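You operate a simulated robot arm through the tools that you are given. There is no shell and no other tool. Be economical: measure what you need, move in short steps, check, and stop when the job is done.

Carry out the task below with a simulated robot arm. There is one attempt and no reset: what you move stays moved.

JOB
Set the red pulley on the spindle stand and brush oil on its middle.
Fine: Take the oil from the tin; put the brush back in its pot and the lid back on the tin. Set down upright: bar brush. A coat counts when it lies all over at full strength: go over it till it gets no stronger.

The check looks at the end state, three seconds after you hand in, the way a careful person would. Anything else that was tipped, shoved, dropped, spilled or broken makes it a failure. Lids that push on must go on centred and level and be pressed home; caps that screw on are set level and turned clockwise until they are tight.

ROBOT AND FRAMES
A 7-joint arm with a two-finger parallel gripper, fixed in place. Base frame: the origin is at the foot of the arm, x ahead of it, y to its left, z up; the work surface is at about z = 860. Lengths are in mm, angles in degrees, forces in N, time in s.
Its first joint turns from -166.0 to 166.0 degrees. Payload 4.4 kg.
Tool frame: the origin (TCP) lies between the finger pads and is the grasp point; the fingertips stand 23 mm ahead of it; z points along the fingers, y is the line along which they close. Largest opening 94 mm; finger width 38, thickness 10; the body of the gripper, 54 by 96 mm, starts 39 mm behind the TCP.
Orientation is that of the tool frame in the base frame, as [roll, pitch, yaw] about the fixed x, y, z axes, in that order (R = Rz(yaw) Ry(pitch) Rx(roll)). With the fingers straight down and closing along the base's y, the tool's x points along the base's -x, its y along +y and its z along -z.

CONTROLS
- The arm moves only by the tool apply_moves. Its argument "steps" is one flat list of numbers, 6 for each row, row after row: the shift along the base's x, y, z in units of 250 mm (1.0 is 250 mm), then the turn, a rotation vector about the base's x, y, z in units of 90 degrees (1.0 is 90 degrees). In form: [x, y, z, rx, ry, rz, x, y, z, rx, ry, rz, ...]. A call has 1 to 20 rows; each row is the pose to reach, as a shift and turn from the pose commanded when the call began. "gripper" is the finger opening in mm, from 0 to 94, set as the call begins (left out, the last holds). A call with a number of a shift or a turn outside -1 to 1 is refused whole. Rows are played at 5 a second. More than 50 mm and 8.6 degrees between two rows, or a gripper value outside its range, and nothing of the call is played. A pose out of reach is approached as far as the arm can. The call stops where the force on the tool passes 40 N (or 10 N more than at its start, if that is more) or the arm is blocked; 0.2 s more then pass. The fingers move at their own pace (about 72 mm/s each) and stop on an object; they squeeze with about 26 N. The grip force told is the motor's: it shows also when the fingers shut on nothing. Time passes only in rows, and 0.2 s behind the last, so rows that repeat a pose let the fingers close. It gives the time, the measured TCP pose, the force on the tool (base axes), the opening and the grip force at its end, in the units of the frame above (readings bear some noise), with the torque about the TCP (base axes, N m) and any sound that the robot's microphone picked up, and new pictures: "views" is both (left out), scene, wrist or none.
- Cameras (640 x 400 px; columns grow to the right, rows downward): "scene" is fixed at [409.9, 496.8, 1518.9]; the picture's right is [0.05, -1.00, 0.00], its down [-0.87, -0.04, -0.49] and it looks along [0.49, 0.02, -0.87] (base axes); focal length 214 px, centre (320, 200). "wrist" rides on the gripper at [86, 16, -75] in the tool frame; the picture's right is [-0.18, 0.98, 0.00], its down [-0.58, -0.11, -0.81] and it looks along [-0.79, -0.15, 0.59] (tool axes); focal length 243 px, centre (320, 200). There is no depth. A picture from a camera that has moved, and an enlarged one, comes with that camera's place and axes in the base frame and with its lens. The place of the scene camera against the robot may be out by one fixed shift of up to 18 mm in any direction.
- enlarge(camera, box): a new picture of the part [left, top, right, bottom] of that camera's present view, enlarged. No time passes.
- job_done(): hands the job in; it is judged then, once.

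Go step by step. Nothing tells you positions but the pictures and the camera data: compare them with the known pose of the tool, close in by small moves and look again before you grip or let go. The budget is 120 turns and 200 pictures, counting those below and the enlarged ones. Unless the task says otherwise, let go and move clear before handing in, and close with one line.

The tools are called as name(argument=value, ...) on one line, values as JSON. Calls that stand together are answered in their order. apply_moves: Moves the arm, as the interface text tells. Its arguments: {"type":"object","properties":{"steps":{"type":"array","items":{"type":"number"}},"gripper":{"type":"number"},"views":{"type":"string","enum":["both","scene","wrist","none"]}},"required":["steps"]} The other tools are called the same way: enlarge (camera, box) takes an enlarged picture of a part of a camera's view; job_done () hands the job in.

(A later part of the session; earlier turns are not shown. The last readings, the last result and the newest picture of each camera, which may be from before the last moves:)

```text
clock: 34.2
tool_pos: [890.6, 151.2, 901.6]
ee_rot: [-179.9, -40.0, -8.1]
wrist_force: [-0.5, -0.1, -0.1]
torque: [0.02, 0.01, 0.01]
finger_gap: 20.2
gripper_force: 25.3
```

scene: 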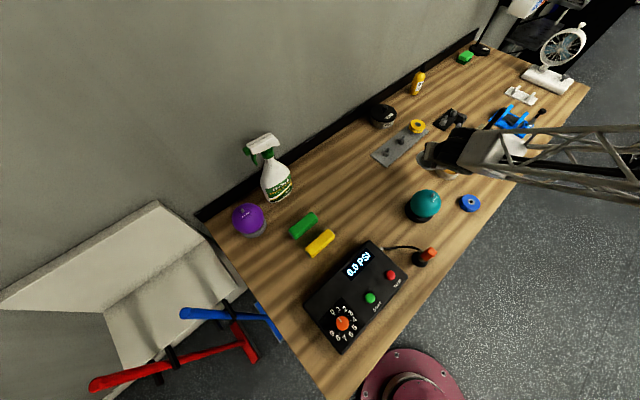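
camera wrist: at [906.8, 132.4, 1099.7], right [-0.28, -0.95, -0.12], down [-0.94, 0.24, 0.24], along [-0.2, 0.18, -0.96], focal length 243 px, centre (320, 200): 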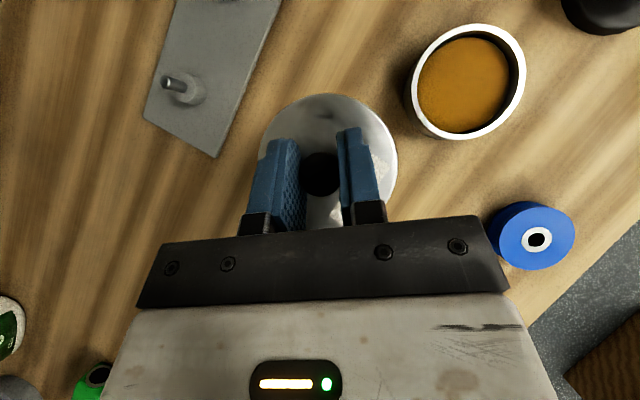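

apply_moves(steps=[0, 0, -0.008, 0, 0, 0, 0, 0, -0.016, 0, 0, 0, 0, 0, -0.016, 0, 0, 0], views="none")

```text
clock: 35.0
tool_pos: [888.7, 150.0, 898.1]
ee_rot: [179.9, -40.0, -8.2]
wrist_force: [0.3, 0.0, -0.2]
torque: [0.0, 0.01, 0.02]
finger_gap: 20.3
gripper_force: 25.9
```

No contact yet; keep creeping down while watching the force.

apply_moves(steps=[0, 0, -0.006, 0, 0, 0, 0, 0, -0.012, 0, 0, 0, 0, 0, -0.016, 0, 0, 0], views="none")

enlarge(camera="scene", box=[400, 120, 520, 220])

```text
clock: 35.8
tool_pos: [890.7, 150.1, 895.2]
ee_rot: [-179.9, -40.2, -8.1]
wrist_force: [-3.9, 0.3, 17.0]
torque: [0.0, 0.3, 0.02]
finger_gap: 20.2
gripper_force: 26.0
```

```text
4.00 times, centred on (460, 170) of scene
camera zoom: at [409.9, 496.8, 1518.9], right [0.05, -1.0, 0.0], down [-0.87, -0.04, -0.49], along [0.49, 0.02, -0.87], focal length 858 px, centre (-240, 320)
```

zoom: 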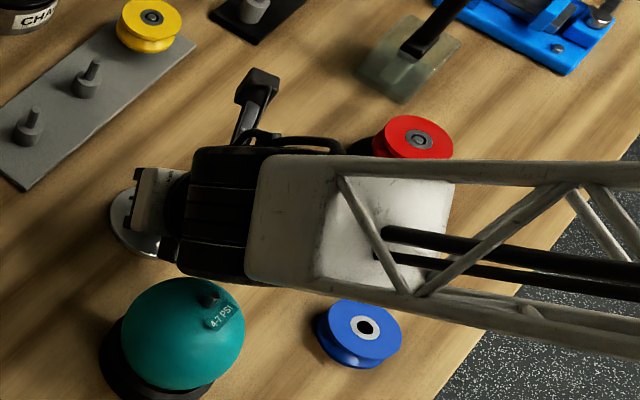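

Lid is on the bench. Release and rise clear, with a look.

apply_moves(steps=[0, 0, 0.005, 0, 0, 0, 0, 0, 0.005, 0, 0, 0, 0, 0, 0.005, 0, 0, 0], gripper=50, views="none")

apply_moves(steps=[0, 0, 0.1, 0, 0, 0, 0, 0, 0.25, 0, 0, 0, 0, 0, 0.42, 0, 0, 0, 0.04, -0.1, 0.5, 0, 0, 0, 0.08, -0.25, 0.6, 0, 0, 0], views="both")

enlarge(camera="wrist", box=[220, 0, 500, 200])

```text
clock: 36.6
tool_pos: [889.2, 150.7, 895.4]
ee_rot: [-180.0, -40.1, -8.2]
wrist_force: [1.4, 0.1, 7.2]
torque: [-0.02, -0.03, 0.0]
finger_gap: 48.2
gripper_force: 0.0
```

```text
clock: 37.8
tool_pos: [912.7, 85.8, 1046.1]
ee_rot: [-180.0, -40.0, -8.1]
wrist_force: [-1.2, -0.4, -0.4]
torque: [0.01, -0.01, 0.03]
finger_gap: 50.0
gripper_force: 0.0
camera wrist: at [929.4, 68.1, 1159.6], right [-0.28, -0.95, -0.12], down [-0.94, 0.24, 0.24], along [-0.2, 0.18, -0.96], focal length 243 px, centre (320, 200)
```

scene: 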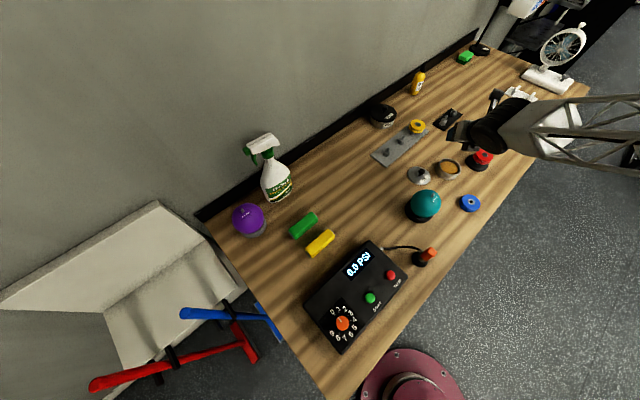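
wrist: 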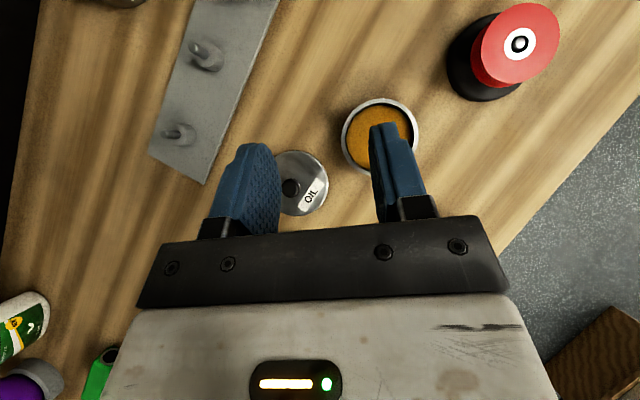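

```text
2.00 times, centred on (360, 100) of wrist
camera zoom: at [929.4, 68.1, 1159.6], right [-0.28, -0.95, -0.12], down [-0.94, 0.24, 0.24], along [-0.2, 0.18, -0.96], focal length 485 px, centre (240, 400)
```

zoom: 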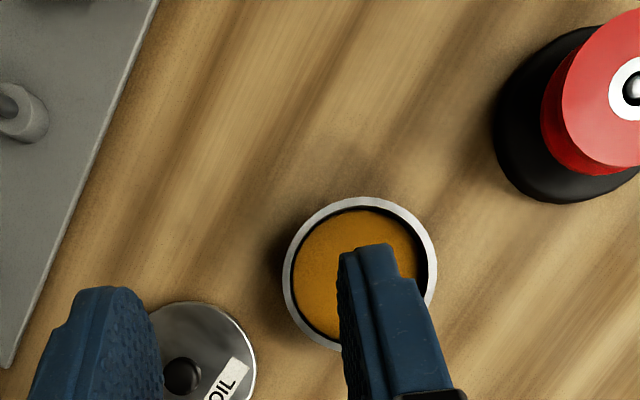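

Everything in order. Now the brush: handle looks vertical near (1101,-133), top z≈1004. Move to a pre-grasp pose at 70° tilt in front of it.

apply_moves(steps=[0.048, -0.13, -0.02, -0.008, -0.055, 0, 0.096, -0.27, -0.04, -0.016, -0.11, 0, 0.144, -0.41, -0.06, -0.0235, -0.165, 0, 0.192, -0.54, -0.08, -0.031, -0.22, 0, 0.24, -0.68, -0.1, -0.039, -0.275, 0, 0.288, -0.815, -0.12, -0.047, -0.33, 0, 0.288, -0.815, -0.12, -0.047, -0.33, 0], gripper=80, views="both")

enlarge(camera="wrist", box=[240, 0, 440, 130])

```text
clock: 39.4
tool_pos: [980.1, -112.4, 1016.9]
ee_rot: [179.7, -69.2, -8.4]
wrist_force: [0.3, -0.1, 0.4]
torque: [0.0, 0.0, -0.01]
finger_gap: 79.9
gripper_force: 0.0
out of reach, approached as far as the arm can: row 6, 7
camera wrist: at [939.7, -121.8, 1124.2], right [-0.21, -0.96, -0.17], down [-0.93, 0.25, -0.26], along [0.29, 0.11, -0.95], focal length 243 px, centre (320, 200)
```

scene: 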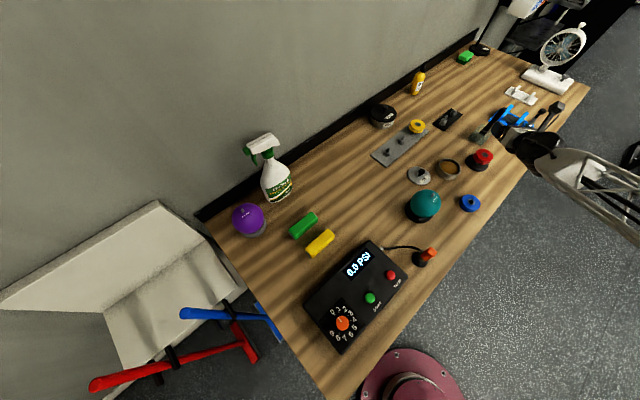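
wrist: 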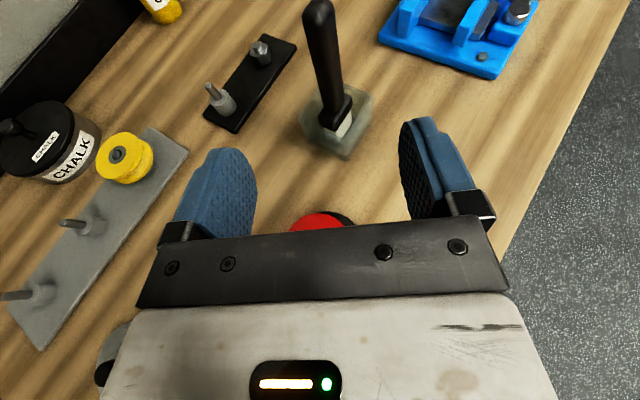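

```text
3.08 times, centred on (340, 65) of wrist
camera zoom: at [939.7, -121.8, 1124.2], right [-0.21, -0.96, -0.17], down [-0.93, 0.25, -0.26], along [0.29, 0.11, -0.95], focal length 746 px, centre (258, 615)
```

zoom: 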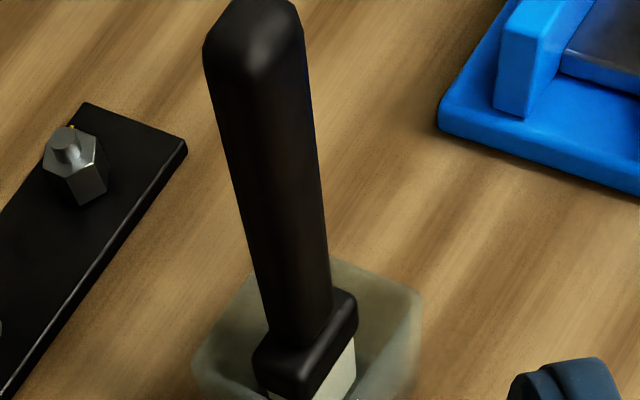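

Tilt tops out near 69°. The handle's faces look turned ~45° to the base axes, so I'll probe whether I can reach the brush with a matching heading, well above it.

apply_moves(steps=[0, 0, 0.1, 0.007, 0.05, 0, 0, 0, 0.2, 0.007, 0.05, 0], views="none")

apply_moves(steps=[0, 0, 0, 0, 0, -0.082, 0, 0, 0, 0, 0, -0.164, 0, 0, 0, 0, 0, -0.246, 0, 0, 0, 0, 0, -0.328, 0, 0, 0, 0, 0, -0.41, 0.08, -0.01, 0, 0, 0, -0.41, 0.16, -0.02, 0, 0, 0, -0.41, 0.24, -0.03, 0, 0, 0, -0.41, 0.32, -0.04, 0, 0, 0, -0.41, 0.4, -0.06, 0, 0, 0, -0.41, 0.48, -0.08, 0, 0, 0, -0.41], views="wrist")

```text
clock: 40.0
tool_pos: [977.6, -112.0, 1069.5]
ee_rot: [-180.0, -65.5, -8.2]
wrist_force: [-0.3, 0.0, 0.2]
torque: [0.01, -0.07, -0.02]
finger_gap: 79.7
gripper_force: 0.0
```

```text
clock: 42.4
tool_pos: [1100.7, -131.6, 1064.5]
ee_rot: [180.0, -65.5, -45.0]
wrist_force: [-0.2, 0.7, -0.1]
torque: [0.0, -0.01, 0.04]
finger_gap: 79.8
gripper_force: 0.1
camera wrist: at [1066.6, -120.8, 1175.2], right [-0.75, -0.64, -0.17], down [-0.61, 0.77, -0.19], along [0.25, -0.04, -0.97], focal length 243 px, centre (320, 200)
```

wrist: 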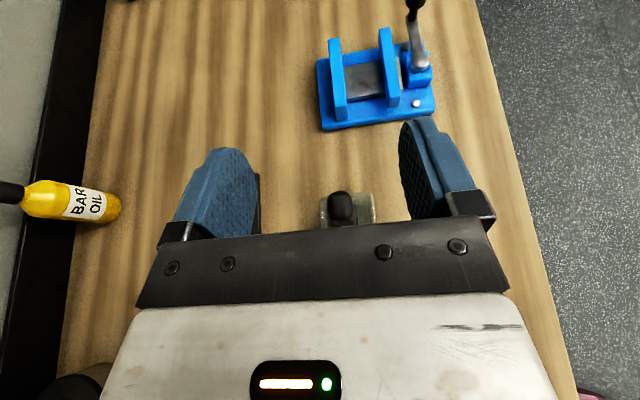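

Reachable with heading −45°. Enlarge on the pot to check alignment and position.

enlarge(camera="wrist", box=[270, 160, 410, 240])

```text
4.57 times, centred on (340, 200) of wrist
camera zoom: at [1066.6, -120.8, 1175.2], right [-0.75, -0.64, -0.17], down [-0.61, 0.77, -0.19], along [0.25, -0.04, -0.97], focal length 1109 px, centre (229, 200)
```

zoom: 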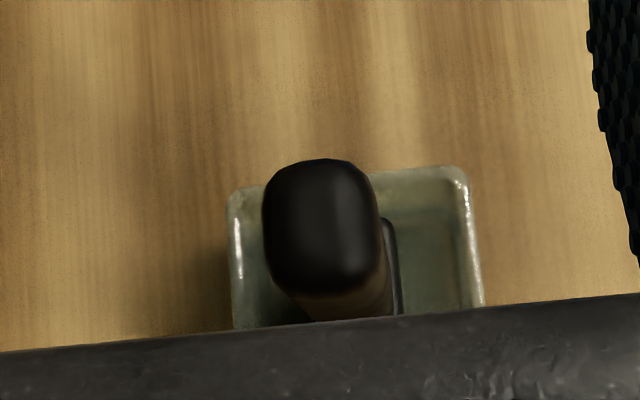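

Pot and handle are aligned with this heading. Handle centre ≈(1097,-134). Shift slightly and lower with handle between the fingers.

apply_moves(steps=[-0.017, -0.006, 0, 0, 0, 0, -0.017, -0.006, -0.1, 0, 0, 0, -0.017, -0.006, -0.17, 0, 0, 0, -0.017, -0.006, -0.17, 0, 0, 0], gripper=60, views="both")

enlarge(camera="wrist", box=[220, 110, 430, 240])

```text
clock: 43.4
tool_pos: [1095.4, -133.4, 1022.3]
ee_rot: [180.0, -65.5, -45.1]
wrist_force: [0.7, 0.0, 0.2]
torque: [0.03, 0.01, 0.01]
finger_gap: 60.5
gripper_force: 0.1
camera wrist: at [1061.7, -122.1, 1131.9], right [-0.75, -0.64, -0.17], down [-0.61, 0.77, -0.19], along [0.25, -0.04, -0.97], focal length 243 px, centre (320, 200)
```

scene: 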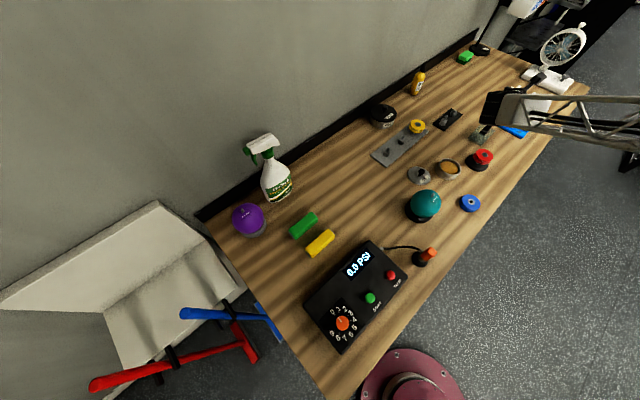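
wrist: 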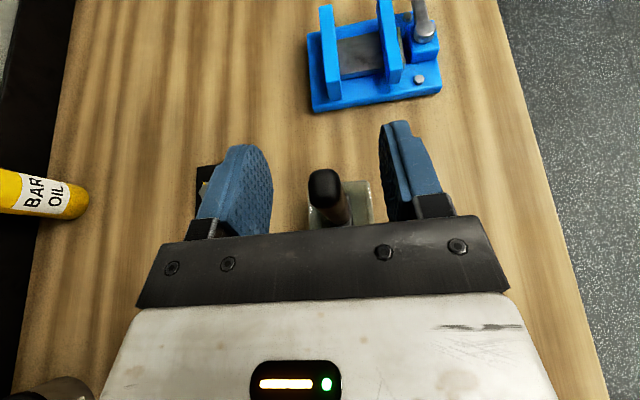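

```text
3.05 times, centred on (325, 175) of wrist
camera zoom: at [1061.7, -122.1, 1131.9], right [-0.75, -0.64, -0.17], down [-0.61, 0.77, -0.19], along [0.25, -0.04, -0.97], focal length 739 px, centre (305, 276)
```

zoom: 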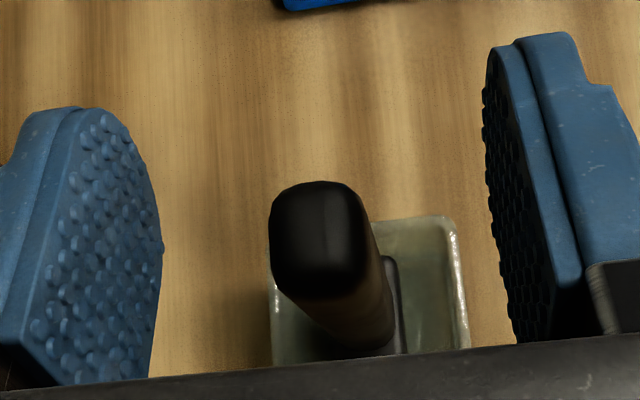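

Handle is centred between the fingers. Lower to z≈977 and close.

apply_moves(steps=[0, 0, -0.06, 0, 0, 0, 0, 0, -0.12, 0, 0, 0, 0.002, 0.002, -0.18, 0, 0, 0, 0.002, 0.002, -0.18, 0, 0, 0], views="none")

apply_moves(steps=[0, 0, 0, 0, 0, 0, 0, 0, 0, 0, 0, 0, 0, 0, 0, 0, 0, 0, 0, 0, 0, 0, 0, 0], gripper=5, views="both")

enlarge(camera="wrist", box=[220, 110, 430, 240])

```text
clock: 44.4
tool_pos: [1098.2, -132.3, 978.1]
ee_rot: [-179.9, -65.6, -45.0]
wrist_force: [0.2, -0.1, -0.5]
torque: [0.0, -0.03, 0.02]
finger_gap: 59.6
gripper_force: 0.0
```

```text
clock: 45.4
tool_pos: [1097.9, -133.5, 977.9]
ee_rot: [180.0, -65.4, -44.9]
wrist_force: [0.4, -0.8, -0.6]
torque: [-0.04, 0.01, 0.0]
finger_gap: 17.2
gripper_force: 26.1
camera wrist: at [1064.5, -121.7, 1088.2], right [-0.75, -0.64, -0.17], down [-0.61, 0.77, -0.19], along [0.25, -0.04, -0.97], focal length 243 px, centre (320, 200)
```

scene: 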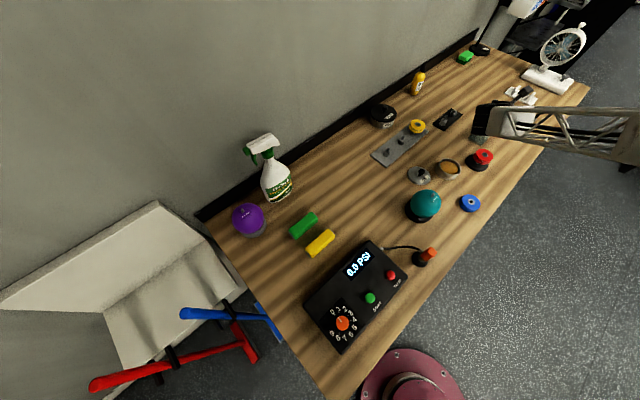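
wrist: 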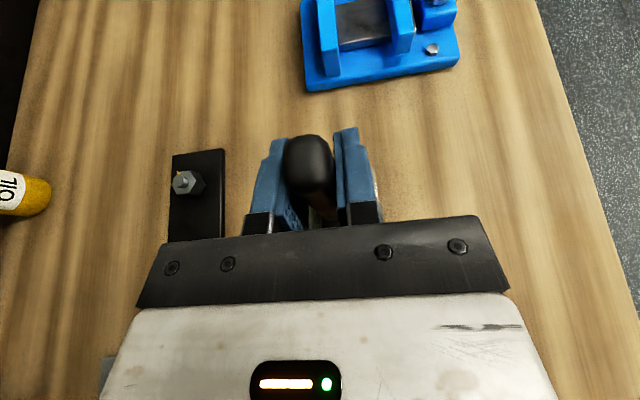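

```text
3.05 times, centred on (325, 175) of wrist
camera zoom: at [1064.5, -121.7, 1088.2], right [-0.75, -0.64, -0.17], down [-0.61, 0.77, -0.19], along [0.25, -0.04, -0.97], focal length 739 px, centre (305, 276)
```

zoom: 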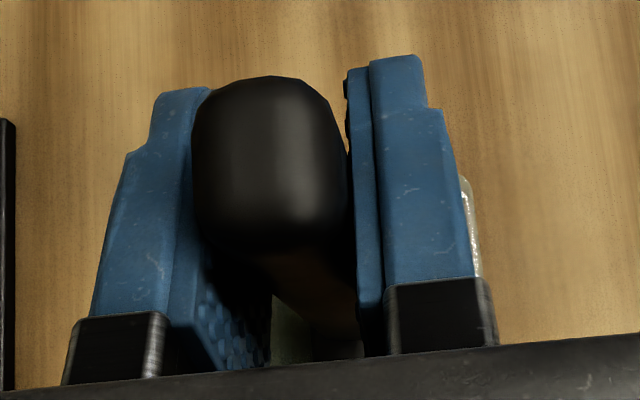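

Brush gripped flush; return pose is (1098,-133.3,978). Lift straight up 90 mm.

apply_moves(steps=[0, 0, 0.06, 0, 0, 0, 0, 0, 0.12, 0, 0, 0, 0, 0, 0.24, 0, 0, 0, 0, 0, 0.36, 0, 0, 0, 0, 0, 0.36, 0, 0, 0], views="both")

enlarge(camera="scene", box=[430, 80, 550, 160])

```text
clock: 46.6
tool_pos: [1097.1, -130.9, 1068.3]
ee_rot: [-179.8, -65.5, -45.1]
wrist_force: [-0.1, -0.2, -1.4]
torque: [0.02, 0.02, 0.0]
finger_gap: 17.4
gripper_force: 26.3
camera wrist: at [1062.6, -118.8, 1178.5], right [-0.75, -0.64, -0.17], down [-0.61, 0.77, -0.19], along [0.25, -0.04, -0.97], focal length 243 px, centre (320, 200)
```

scene: 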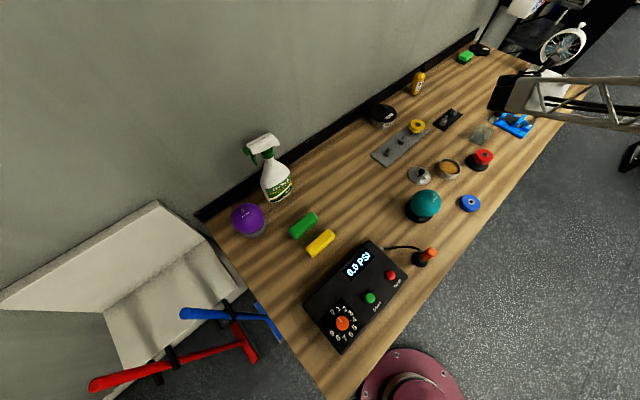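
wrist: 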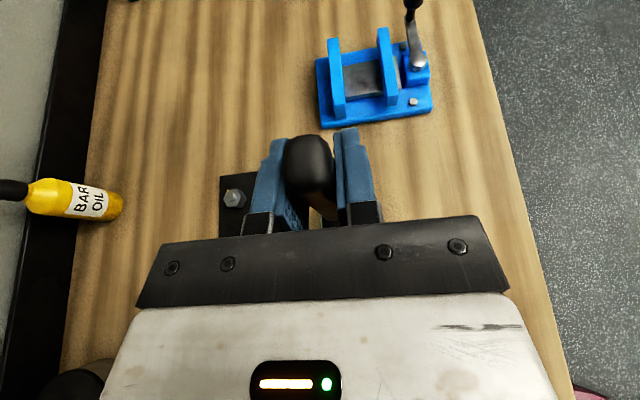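

```text
5.00 times, centred on (490, 120) of scene
camera zoom: at [409.9, 496.8, 1518.9], right [0.05, -1.0, 0.0], down [-0.87, -0.04, -0.49], along [0.49, 0.02, -0.87], focal length 1072 px, centre (-530, 600)
```

zoom: 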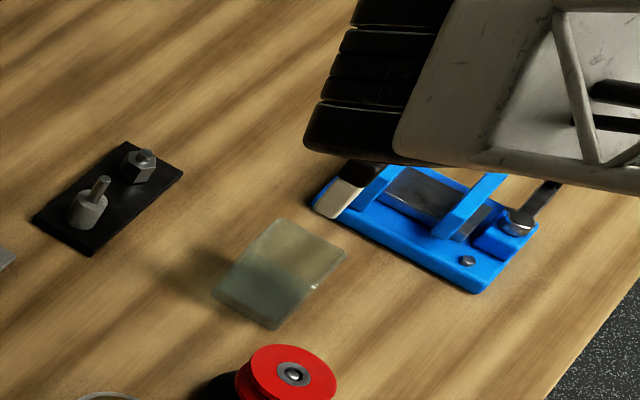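

Brush is out; bristle tip is ~114 mm below the TCP. Carry it over the tin at height.

apply_moves(steps=[-0.117, 0.112, 0, 0, 0, 0, -0.235, 0.224, 0, 0, 0, 0, -0.352, 0.336, 0, 0, 0, 0, -0.469, 0.448, 0, 0, 0, 0, -0.587, 0.56, 0, 0, 0, 0, -0.704, 0.672, 0, 0, 0, 0, -0.704, 0.672, 0, 0, 0, 0], views="both")

enlarge(camera="scene", box=[400, 110, 520, 210])

```text
clock: 48.2
tool_pos: [922.0, 40.1, 1068.7]
ee_rot: [180.0, -65.5, -45.1]
wrist_force: [0.1, -0.5, -1.0]
torque: [0.04, -0.02, 0.01]
finger_gap: 17.4
gripper_force: 25.9
camera wrist: at [888.7, 50.7, 1178.7], right [-0.75, -0.64, -0.17], down [-0.61, 0.77, -0.19], along [0.25, -0.04, -0.97], focal length 243 px, centre (320, 200)
```

scene: 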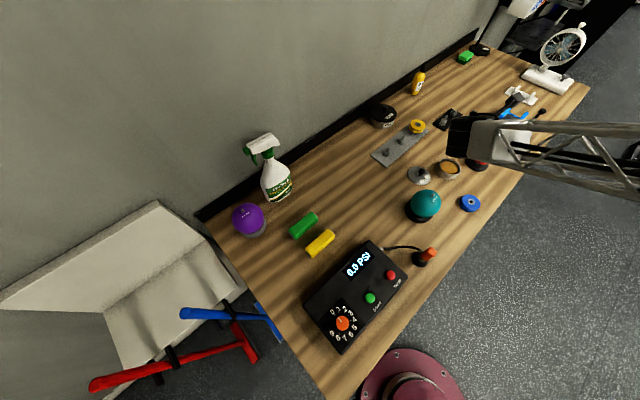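
wrist: 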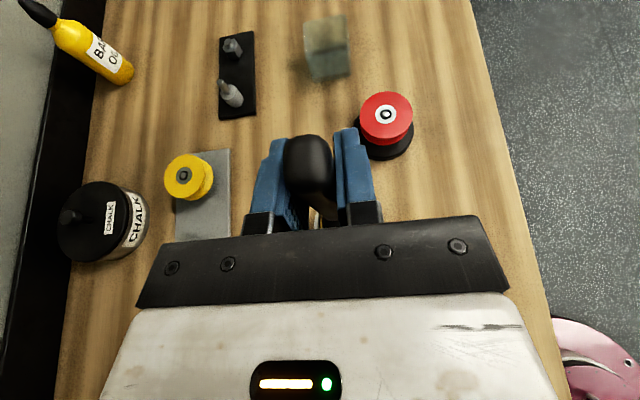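

```text
4.00 times, centred on (460, 160) of scene
camera zoom: at [409.9, 496.8, 1518.9], right [0.05, -1.0, 0.0], down [-0.87, -0.04, -0.49], along [0.49, 0.02, -0.87], focal length 858 px, centre (-240, 360)
```

zoom: 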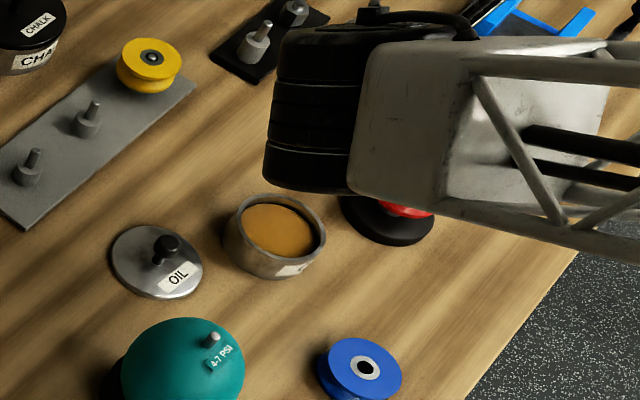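

Tin lies right below. Lower the brush into the oil (tip to ≈875).

apply_moves(steps=[0, -0.008, -0.1, 0, 0, 0, 0, -0.008, -0.2, 0, 0, 0, 0, -0.008, -0.26, 0, 0, 0, 0, -0.008, -0.29, 0, 0, 0, 0, -0.008, -0.31, 0, 0, 0, 0, -0.008, -0.31, 0, 0, 0], views="both")

enlarge(camera="scene", box=[400, 110, 520, 210])

enlarge(camera="wrist", box=[220, 110, 430, 240])

```text
clock: 49.6
tool_pos: [922.0, 32.9, 992.0]
ee_rot: [-179.6, -65.6, -45.3]
wrist_force: [4.3, 2.1, 24.6]
torque: [0.32, -0.42, 0.05]
finger_gap: 18.0
gripper_force: 25.3
camera wrist: at [887.9, 44.7, 1101.8], right [-0.75, -0.64, -0.17], down [-0.61, 0.77, -0.2], along [0.26, -0.04, -0.97], focal length 243 px, centre (320, 200)
```

scene: 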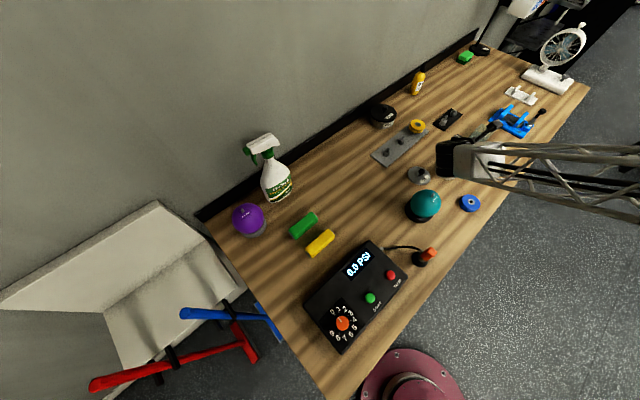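
wrist: 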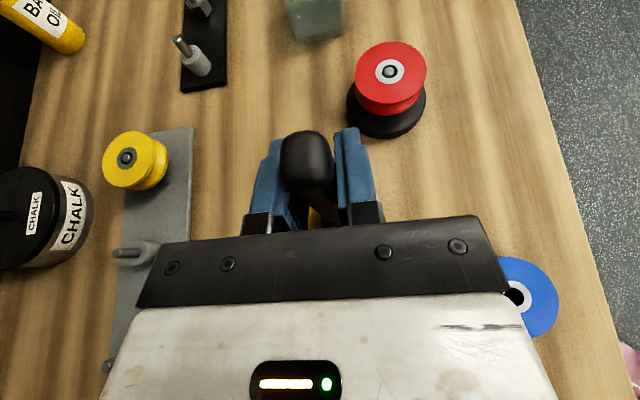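

```text
4.00 times, centred on (460, 160) of scene
camera zoom: at [409.9, 496.8, 1518.9], right [0.05, -1.0, 0.0], down [-0.87, -0.04, -0.49], along [0.49, 0.02, -0.87], focal length 858 px, centre (-240, 360)
```

zoom: 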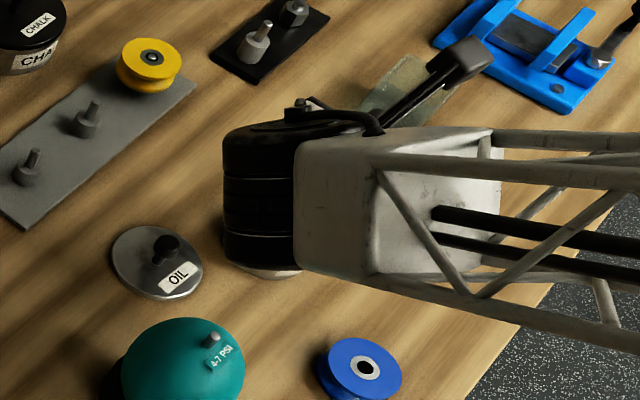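

```text
3.05 times, centred on (325, 175) of wrist
camera zoom: at [887.9, 44.7, 1101.8], right [-0.75, -0.64, -0.17], down [-0.61, 0.77, -0.2], along [0.26, -0.04, -0.97], focal length 739 px, centre (305, 276)
```

zoom: 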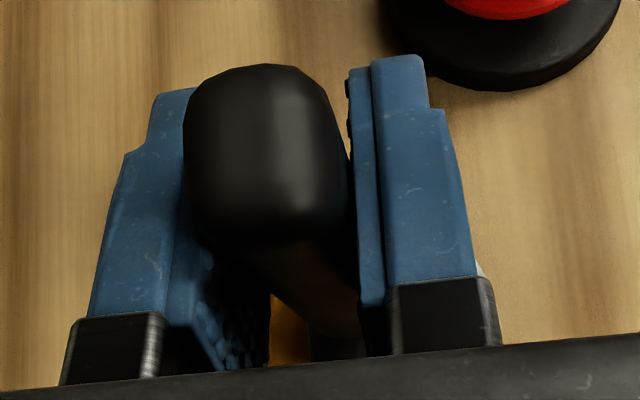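

Contact of ~25 N under the brush at tip ≈878 and a small sideways drift. I'll back up a few millimetres and look.

apply_moves(steps=[0, 0, 0.012, 0, 0, 0, 0, 0, 0.024, 0, 0, 0, 0, 0, 0.024, 0, 0, 0], views="none")

enlarge(camera="wrist", box=[220, 110, 430, 240])

```text
clock: 50.4
tool_pos: [919.3, 33.6, 994.1]
ee_rot: [179.9, -65.4, -45.0]
wrist_force: [0.1, 0.8, -1.3]
torque: [0.0, 0.03, 0.0]
finger_gap: 17.3
gripper_force: 26.1
```

```text
3.05 times, centred on (325, 175) of wrist
camera zoom: at [886.7, 44.9, 1105.1], right [-0.75, -0.64, -0.17], down [-0.61, 0.77, -0.19], along [0.25, -0.04, -0.97], focal length 739 px, centre (305, 276)
```

zoom: 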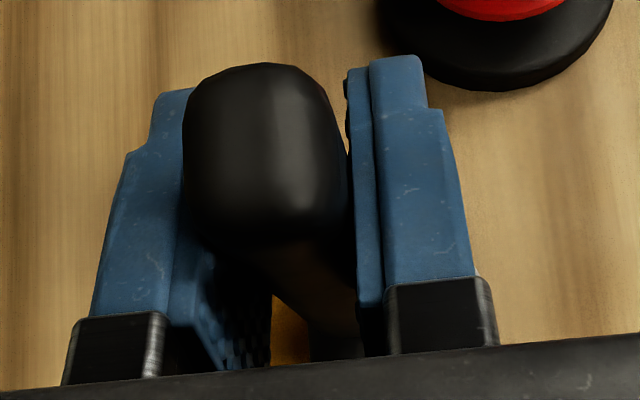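

Contact released. Lift out to check that the bristles took oil.

apply_moves(steps=[0, 0, 0.04, 0, 0, 0, 0, 0, 0.08, 0, 0, 0, 0, 0, 0.16, 0, 0, 0, 0, 0, 0.28, 0, 0, 0, 0, 0, 0.28, 0, 0, 0, 0, 0, 0.28, 0, 0, 0], views="scene")

enlarge(camera="scene", box=[420, 110, 500, 190])

enlarge(camera="wrist", box=[270, 160, 380, 240])

```text
clock: 51.8
tool_pos: [919.0, 32.1, 1067.1]
ee_rot: [179.9, -65.4, -45.1]
wrist_force: [0.0, -0.3, -0.3]
torque: [0.0, 0.02, 0.0]
finger_gap: 17.5
gripper_force: 26.2
```

scene: 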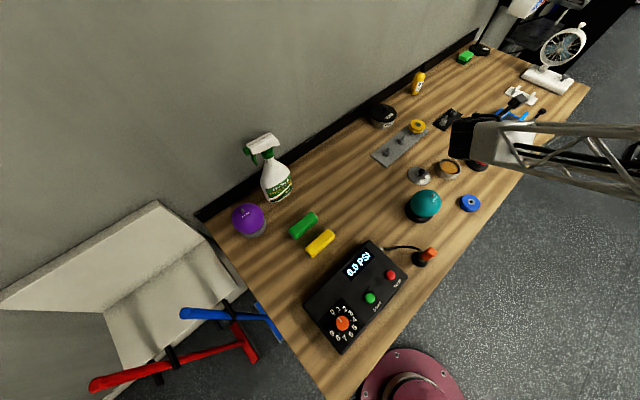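

```text
5.00 times, centred on (460, 150) of scene
camera zoom: at [409.9, 496.8, 1518.9], right [0.05, -1.0, 0.0], down [-0.87, -0.04, -0.49], along [0.49, 0.02, -0.87], focal length 1072 px, centre (-380, 450)
```

zoom: 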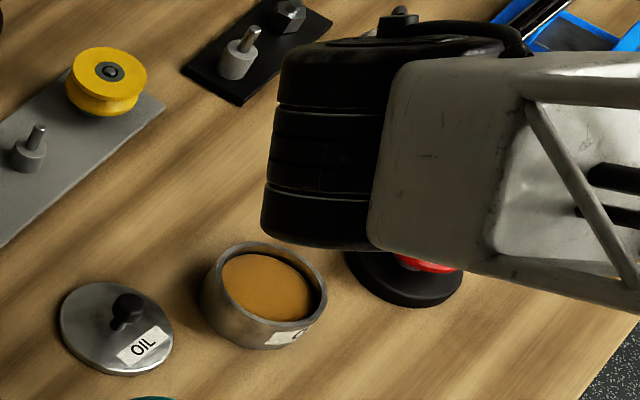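

```text
5.00 times, centred on (325, 200) of wrist
camera zoom: at [885.5, 44.8, 1177.7], right [-0.75, -0.64, -0.17], down [-0.61, 0.77, -0.19], along [0.25, -0.04, -0.97], focal length 1213 px, centre (295, 200)
```

zoom: 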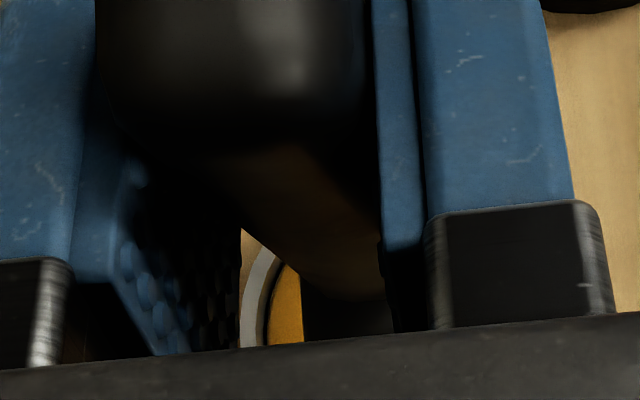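

The bristles are hidden from both cameras here. Move over the pulley, still high, and look again.

apply_moves(steps=[0.045, -0.12, 0, 0, 0, 0, 0.09, -0.24, 0, 0, 0, 0, 0.135, -0.36, 0, 0, 0, 0, 0.18, -0.481, 0, 0, 0, 0, 0.18, -0.481, -0.04, 0, 0, 0, 0.18, -0.481, -0.08, 0, 0, 0, 0.18, -0.481, -0.08, 0, 0, 0], views="both")

enlarge(camera="scene", box=[430, 110, 540, 190])

enlarge(camera="wrist", box=[240, 120, 420, 240])

```text
clock: 53.4
tool_pos: [963.2, -86.9, 1048.7]
ee_rot: [180.0, -65.5, -45.1]
wrist_force: [0.2, 0.9, 0.2]
torque: [-0.03, 0.01, 0.01]
finger_gap: 17.4
gripper_force: 26.0
camera wrist: at [929.4, -76.7, 1158.0], right [-0.75, -0.64, -0.17], down [-0.61, 0.77, -0.19], along [0.25, -0.04, -0.97], focal length 243 px, centre (320, 200)
```

scene: 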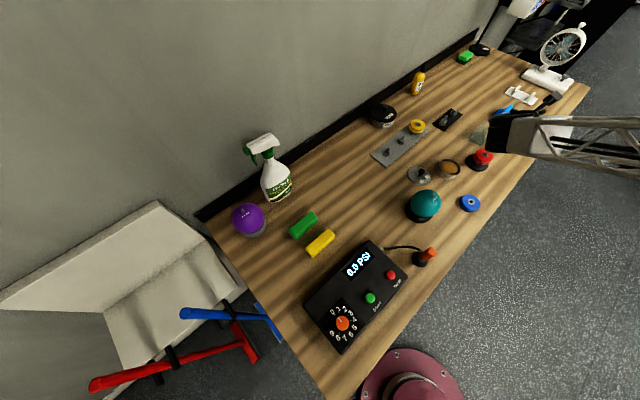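
wrist: 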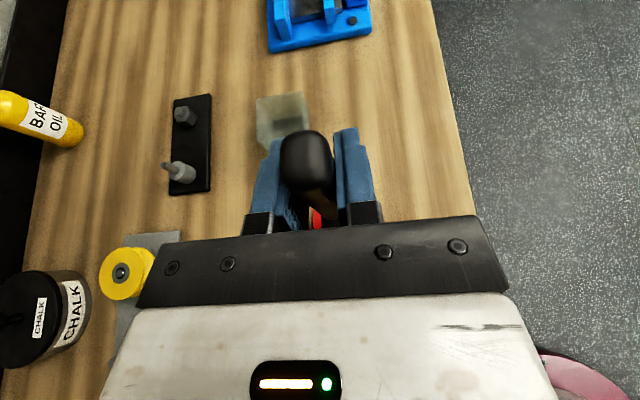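

```text
5.00 times, centred on (485, 150) of scene
camera zoom: at [409.9, 496.8, 1518.9], right [0.05, -1.0, 0.0], down [-0.87, -0.04, -0.49], along [0.49, 0.02, -0.87], focal length 1072 px, centre (-505, 450)
```

zoom: 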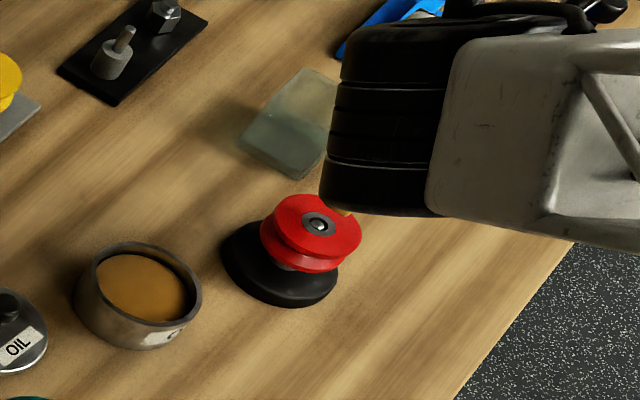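

```text
3.33 times, centred on (330, 180) of wrist
camera zoom: at [929.4, -76.7, 1158.0], right [-0.75, -0.64, -0.17], down [-0.61, 0.77, -0.19], along [0.25, -0.04, -0.97], focal length 809 px, centre (287, 267)
```

zoom: 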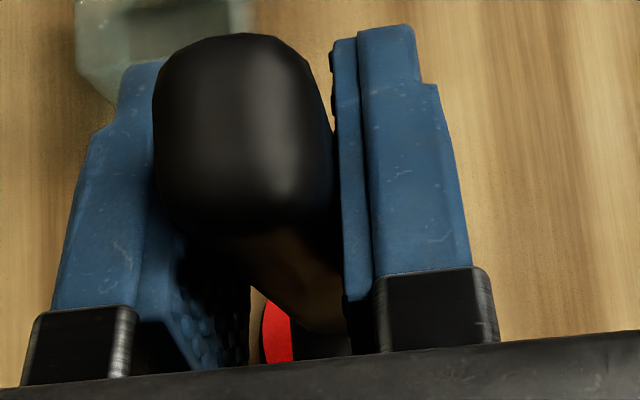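

A bit of amber bristle shows just above the pulley hub. Lower until the bristles touch.

apply_moves(steps=[0, -0.004, -0.03, 0, 0, 0, 0, -0.004, -0.06, 0, 0, 0, 0, -0.004, -0.084, 0, 0, 0], views="none")

enlarge(camera="scene", box=[470, 130, 520, 170])

```text
clock: 54.2
tool_pos: [965.1, -89.2, 1026.1]
ee_rot: [-179.9, -65.5, -45.2]
wrist_force: [0.5, -0.1, -0.7]
torque: [0.0, -0.02, -0.01]
finger_gap: 17.4
gripper_force: 26.1
```

```text
10.00 times, centred on (495, 150) of scene
camera zoom: at [409.9, 496.8, 1518.9], right [0.05, -1.0, 0.0], down [-0.87, -0.04, -0.49], along [0.49, 0.02, -0.87], focal length 2145 px, centre (-1430, 700)
```

zoom: 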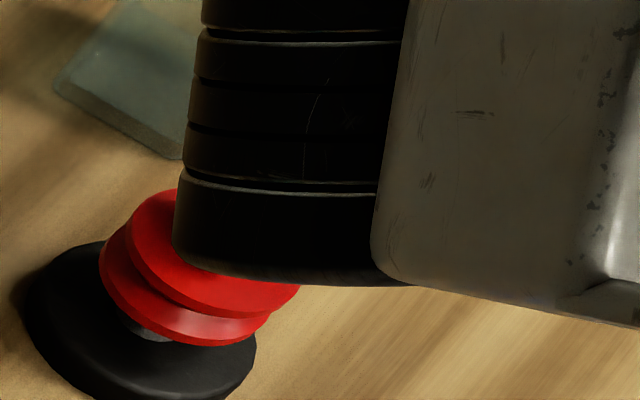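

apply_moves(steps=[0, 0, -0.008, 0, 0, 0, 0, 0, -0.016, 0, 0, 0, 0, 0, -0.016, 0, 0, 0], views="none")

```text
clock: 55.0
tool_pos: [965.6, -88.4, 1021.8]
ee_rot: [-179.9, -65.5, -45.1]
wrist_force: [0.3, -0.9, 3.3]
torque: [-0.01, 0.05, 0.01]
finger_gap: 17.5
gripper_force: 25.8
```

Light contact (≈4 N). Press 1 mm more and sweep around the hub in small circles.

apply_moves(steps=[0, 0, -0.004, 0, 0, 0, 0.02, 0, -0.004, 0, 0, 0, 0.02, 0.02, -0.004, 0, 0, 0, 0, 0.028, -0.004, 0, 0, 0, -0.02, 0.02, -0.004, 0, 0, 0, -0.028, 0, -0.004, 0, 0, 0, -0.02, -0.02, -0.004, 0, 0, 0, 0, -0.028, -0.004, 0, 0, 0, 0.02, -0.02, -0.004, 0, 0, 0, 0.028, 0, -0.004, 0, 0, 0, 0.02, 0.02, -0.004, 0, 0, 0, 0, 0.028, -0.004, 0, 0, 0, -0.02, 0.02, -0.004, 0, 0, 0, -0.028, 0, -0.004, 0, 0, 0, -0.02, -0.02, -0.004, 0, 0, 0, 0, -0.028, -0.004, 0, 0, 0, 0.02, -0.02, -0.004, 0, 0, 0, 0, 0, -0.004, 0, 0, 0], views="none")

```text
clock: 58.8
tool_pos: [966.2, -88.0, 1021.2]
ee_rot: [-180.0, -65.4, -45.1]
wrist_force: [1.2, -0.2, -0.8]
torque: [0.01, 0.04, 0.01]
finger_gap: 17.1
gripper_force: 26.2
```

Contact faded (brush slipped up slightly in the grip). Lift and move aside to look at the hub.

apply_moves(steps=[0, 0, 0.05, 0, 0, 0, 0, 0, 0.14, 0, 0, 0, -0.06, 0.08, 0.16, 0, 0, 0, -0.15, 0.2, 0.16, 0, 0, 0, -0.15, 0.2, 0.16, 0, 0, 0], views="wrist")

enlarge(camera="scene", box=[455, 135, 515, 175])

enlarge(camera="wrist", box=[320, 60, 440, 160])

```text
clock: 60.0
tool_pos: [927.1, -39.4, 1059.3]
ee_rot: [-179.9, -65.4, -45.0]
wrist_force: [-0.9, 0.3, -0.1]
torque: [-0.03, 0.01, 0.02]
finger_gap: 17.2
gripper_force: 25.6
camera wrist: at [892.7, -28.0, 1169.6], right [-0.75, -0.64, -0.17], down [-0.61, 0.77, -0.19], along [0.25, -0.04, -0.97], focal length 243 px, centre (320, 200)
```

wrist: 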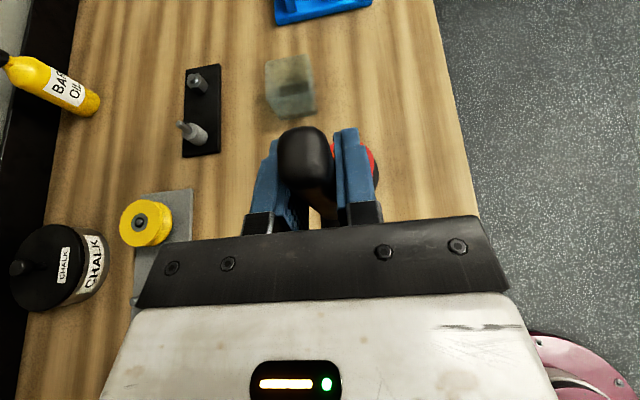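

```text
10.00 times, centred on (485, 155) of scene
camera zoom: at [409.9, 496.8, 1518.9], right [0.05, -1.0, 0.0], down [-0.87, -0.04, -0.49], along [0.49, 0.02, -0.87], focal length 2145 px, centre (-1330, 650)
```

zoom: 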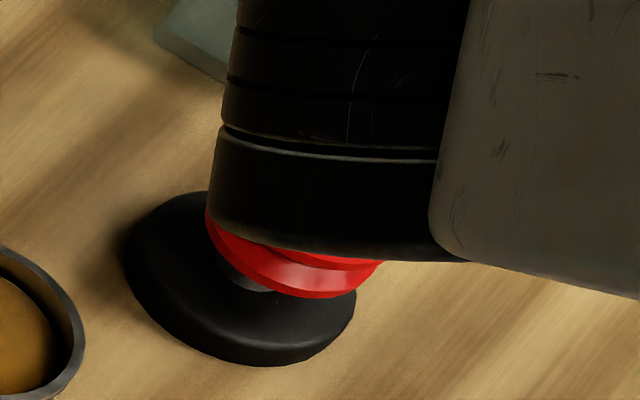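

```text
4.00 times, centred on (380, 110) of wrist
camera zoom: at [892.7, -28.0, 1169.6], right [-0.75, -0.64, -0.17], down [-0.61, 0.77, -0.19], along [0.25, -0.04, -0.97], focal length 970 px, centre (80, 560)
```

zoom: 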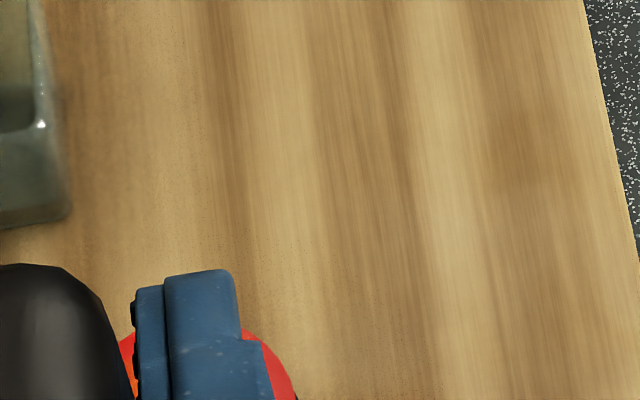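

The finger hides it; shift sideways to see the hub.

apply_moves(steps=[0.1, 0.09, 0.02, 0, 0, 0, 0.2, 0.18, 0.02, 0, 0, 0, 0.2, 0.18, 0.02, 0, 0, 0], views="wrist")

enlarge(camera="wrist", box=[380, 120, 480, 200])

enlarge(camera="scene", box=[455, 135, 515, 175])

```text
clock: 60.8
tool_pos: [976.1, 5.8, 1063.5]
ee_rot: [180.0, -65.5, -45.0]
wrist_force: [-0.1, 0.1, -0.2]
torque: [-0.03, 0.02, 0.02]
finger_gap: 17.3
gripper_force: 25.8
camera wrist: at [942.8, 17.1, 1173.4], right [-0.75, -0.64, -0.17], down [-0.61, 0.77, -0.19], along [0.25, -0.04, -0.97], focal length 243 px, centre (320, 200)
```

wrist: 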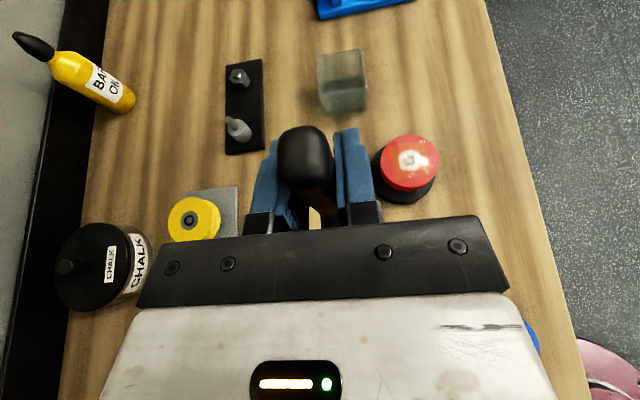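

```text
5.00 times, centred on (430, 160) of wrist
camera zoom: at [942.8, 17.1, 1173.4], right [-0.75, -0.64, -0.17], down [-0.61, 0.77, -0.19], along [0.25, -0.04, -0.97], focal length 1213 px, centre (-230, 400)
```

zoom: 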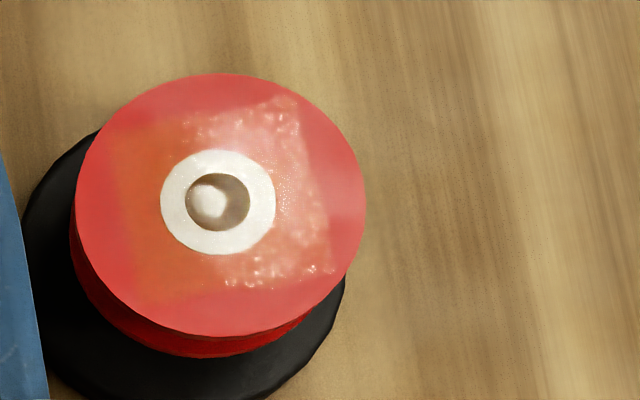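

```text
10.00 times, centred on (485, 155) of scene
camera zoom: at [409.9, 496.8, 1518.9], right [0.05, -1.0, 0.0], down [-0.87, -0.04, -0.49], along [0.49, 0.02, -0.87], focal length 2145 px, centre (-1330, 650)
```

zoom: 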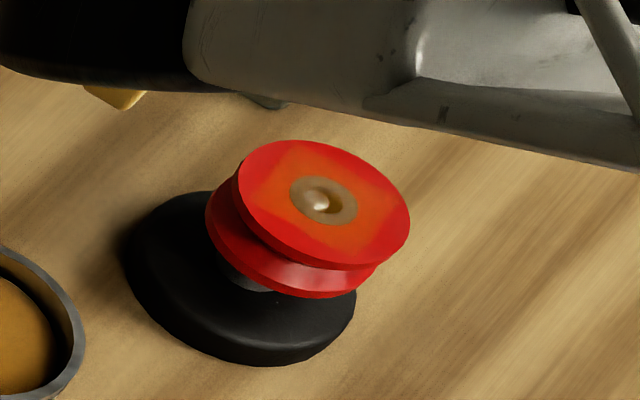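

The oil shows as an amber patch over the hub and its surroundings. I'll do a second pass with the same motion and compare strength.

apply_moves(steps=[-0.014, -0.125, 0, 0, 0, 0, -0.028, -0.25, 0, 0, 0, 0, -0.042, -0.377, 0, 0, 0, 0, -0.042, -0.377, -0.08, 0, 0, 0, -0.042, -0.377, -0.15, 0, 0, 0, -0.042, -0.377, -0.17, 0, 0, 0], views="none")

apply_moves(steps=[0, 0, -0.006, 0, 0, 0, 0, 0, -0.012, 0, 0, 0, 0, 0, -0.012, 0, 0, 0], views="none")

```text
clock: 62.2
tool_pos: [969.5, -86.7, 1023.0]
ee_rot: [-179.8, -65.5, -45.2]
wrist_force: [0.3, -0.1, -0.1]
torque: [-0.03, 0.04, 0.03]
finger_gap: 17.6
gripper_force: 26.2
```

```text
clock: 63.0
tool_pos: [968.6, -89.1, 1019.5]
ee_rot: [-180.0, -65.5, -45.2]
wrist_force: [-0.3, 1.1, 0.1]
torque: [0.01, 0.02, 0.01]
finger_gap: 17.3
gripper_force: 26.2
```

apply_moves(steps=[-0.01, 0, -0.004, 0, 0, 0, -0.01, 0, -0.008, 0, 0, 0, -0.01, 0, -0.008, 0, 0, 0], views="none")

```text
clock: 63.8
tool_pos: [965.4, -88.8, 1018.9]
ee_rot: [-179.8, -65.5, -45.2]
wrist_force: [2.1, -0.8, 8.5]
torque: [-0.26, -0.19, -0.04]
finger_gap: 17.2
gripper_force: 25.9
```

In contact (8 N). Sweep again.

apply_moves(steps=[0.02, 0, 0, 0, 0, 0, 0.02, 0.02, 0, 0, 0, 0, 0, 0.028, 0, 0, 0, 0, -0.02, 0.02, 0, 0, 0, 0, -0.028, 0, 0, 0, 0, 0, -0.02, -0.02, 0, 0, 0, 0, 0, -0.028, -0.002, 0, 0, 0, 0.02, -0.02, -0.002, 0, 0, 0, 0.03, 0, -0.002, 0, 0, 0, 0.02, 0.02, -0.002, 0, 0, 0, 0, 0.03, -0.002, 0, 0, 0, -0.02, 0.02, -0.002, 0, 0, 0, -0.03, 0, -0.004, 0, 0, 0, -0.02, -0.02, -0.004, 0, 0, 0, 0, -0.03, -0.004, 0, 0, 0, 0.02, -0.02, -0.004, 0, 0, 0, 0, 0, -0.004, 0, 0, 0, -0.015, 0.015, -0.004, 0, 0, 0, 0.015, -0.015, -0.004, 0, 0, 0, 0, 0, -0.004, 0, 0, 0], views="none")

apply_moves(steps=[0, 0, 0.05, 0, 0, 0, 0, 0, 0.16, 0, 0, 0, 0.014, 0.12, 0.18, 0, 0, 0, 0.028, 0.25, 0.18, 0, 0, 0, 0.042, 0.377, 0.18, 0, 0, 0, 0.042, 0.377, 0.18, 0, 0, 0], views="none")

enlarge(camera="wrist", box=[380, 120, 480, 200])

enlarge(camera="scene", box=[455, 135, 515, 175])

```text
clock: 68.0
tool_pos: [964.2, -89.7, 1017.9]
ee_rot: [-179.9, -65.5, -45.0]
wrist_force: [3.7, -3.9, 14.4]
torque: [-0.44, -0.48, 0.03]
finger_gap: 17.6
gripper_force: 25.7
```

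```text
clock: 69.4
tool_pos: [977.3, 5.9, 1062.1]
ee_rot: [180.0, -65.5, -45.0]
wrist_force: [-0.6, -0.6, -1.1]
torque: [-0.01, 0.01, -0.02]
finger_gap: 17.4
gripper_force: 26.6
```

```text
5.00 times, centred on (430, 160) of wrist
camera zoom: at [942.1, 17.8, 1171.9], right [-0.75, -0.64, -0.17], down [-0.61, 0.77, -0.19], along [0.25, -0.04, -0.97], focal length 1213 px, centre (-230, 400)
```

zoom: 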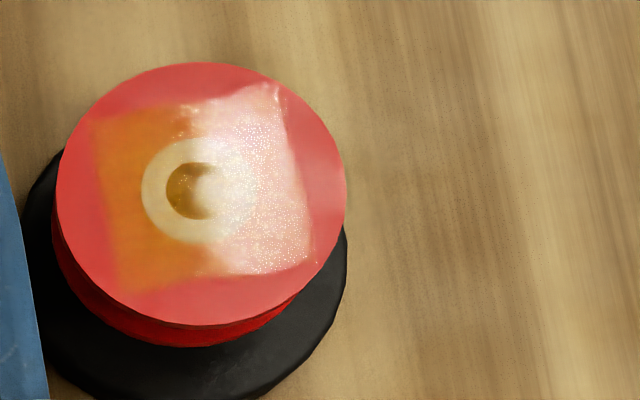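

```text
10.00 times, centred on (485, 155) of scene
camera zoom: at [409.9, 496.8, 1518.9], right [0.05, -1.0, 0.0], down [-0.87, -0.04, -0.49], along [0.49, 0.02, -0.87], focal length 2145 px, centre (-1330, 650)
```

zoom: 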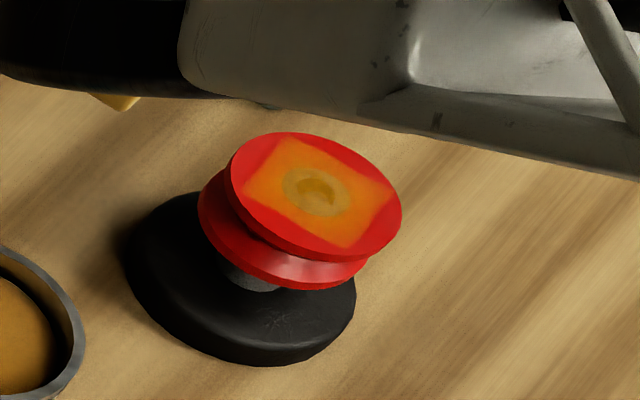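

The coat is clearly stronger. I'll re-dip for a further pass to make sure it saturates.

apply_moves(steps=[-0.11, 0.06, 0, 0, 0, 0, -0.228, 0.124, 0, 0, 0, 0, -0.228, 0.124, -0.1, 0, 0, 0, -0.228, 0.124, -0.2, 0, 0, 0, -0.228, 0.124, -0.26, 0, 0, 0, -0.228, 0.124, -0.28, 0, 0, 0], views="wrist")

apply_moves(steps=[0, 0, -0.012, 0, 0, 0, 0, 0, -0.024, 0, 0, 0, 0, 0, -0.024, 0, 0, 0], views="none")

```text
clock: 70.8
tool_pos: [917.4, 36.9, 991.5]
ee_rot: [-179.9, -65.4, -45.1]
wrist_force: [0.0, 0.0, -1.0]
torque: [0.02, -0.01, 0.02]
finger_gap: 17.3
gripper_force: 26.5
camera wrist: at [884.6, 49.2, 1102.3], right [-0.75, -0.64, -0.17], down [-0.61, 0.77, -0.19], along [0.25, -0.04, -0.97], focal length 243 px, centre (320, 200)
```

wrist: 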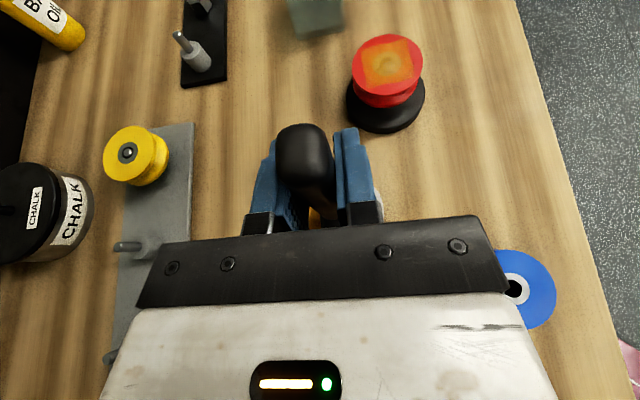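

```text
clock: 71.6
tool_pos: [918.1, 38.0, 986.3]
ee_rot: [-179.8, -65.5, -45.1]
wrist_force: [0.1, -1.9, 7.6]
torque: [-0.17, -0.08, -0.03]
finger_gap: 17.6
gripper_force: 25.9
```

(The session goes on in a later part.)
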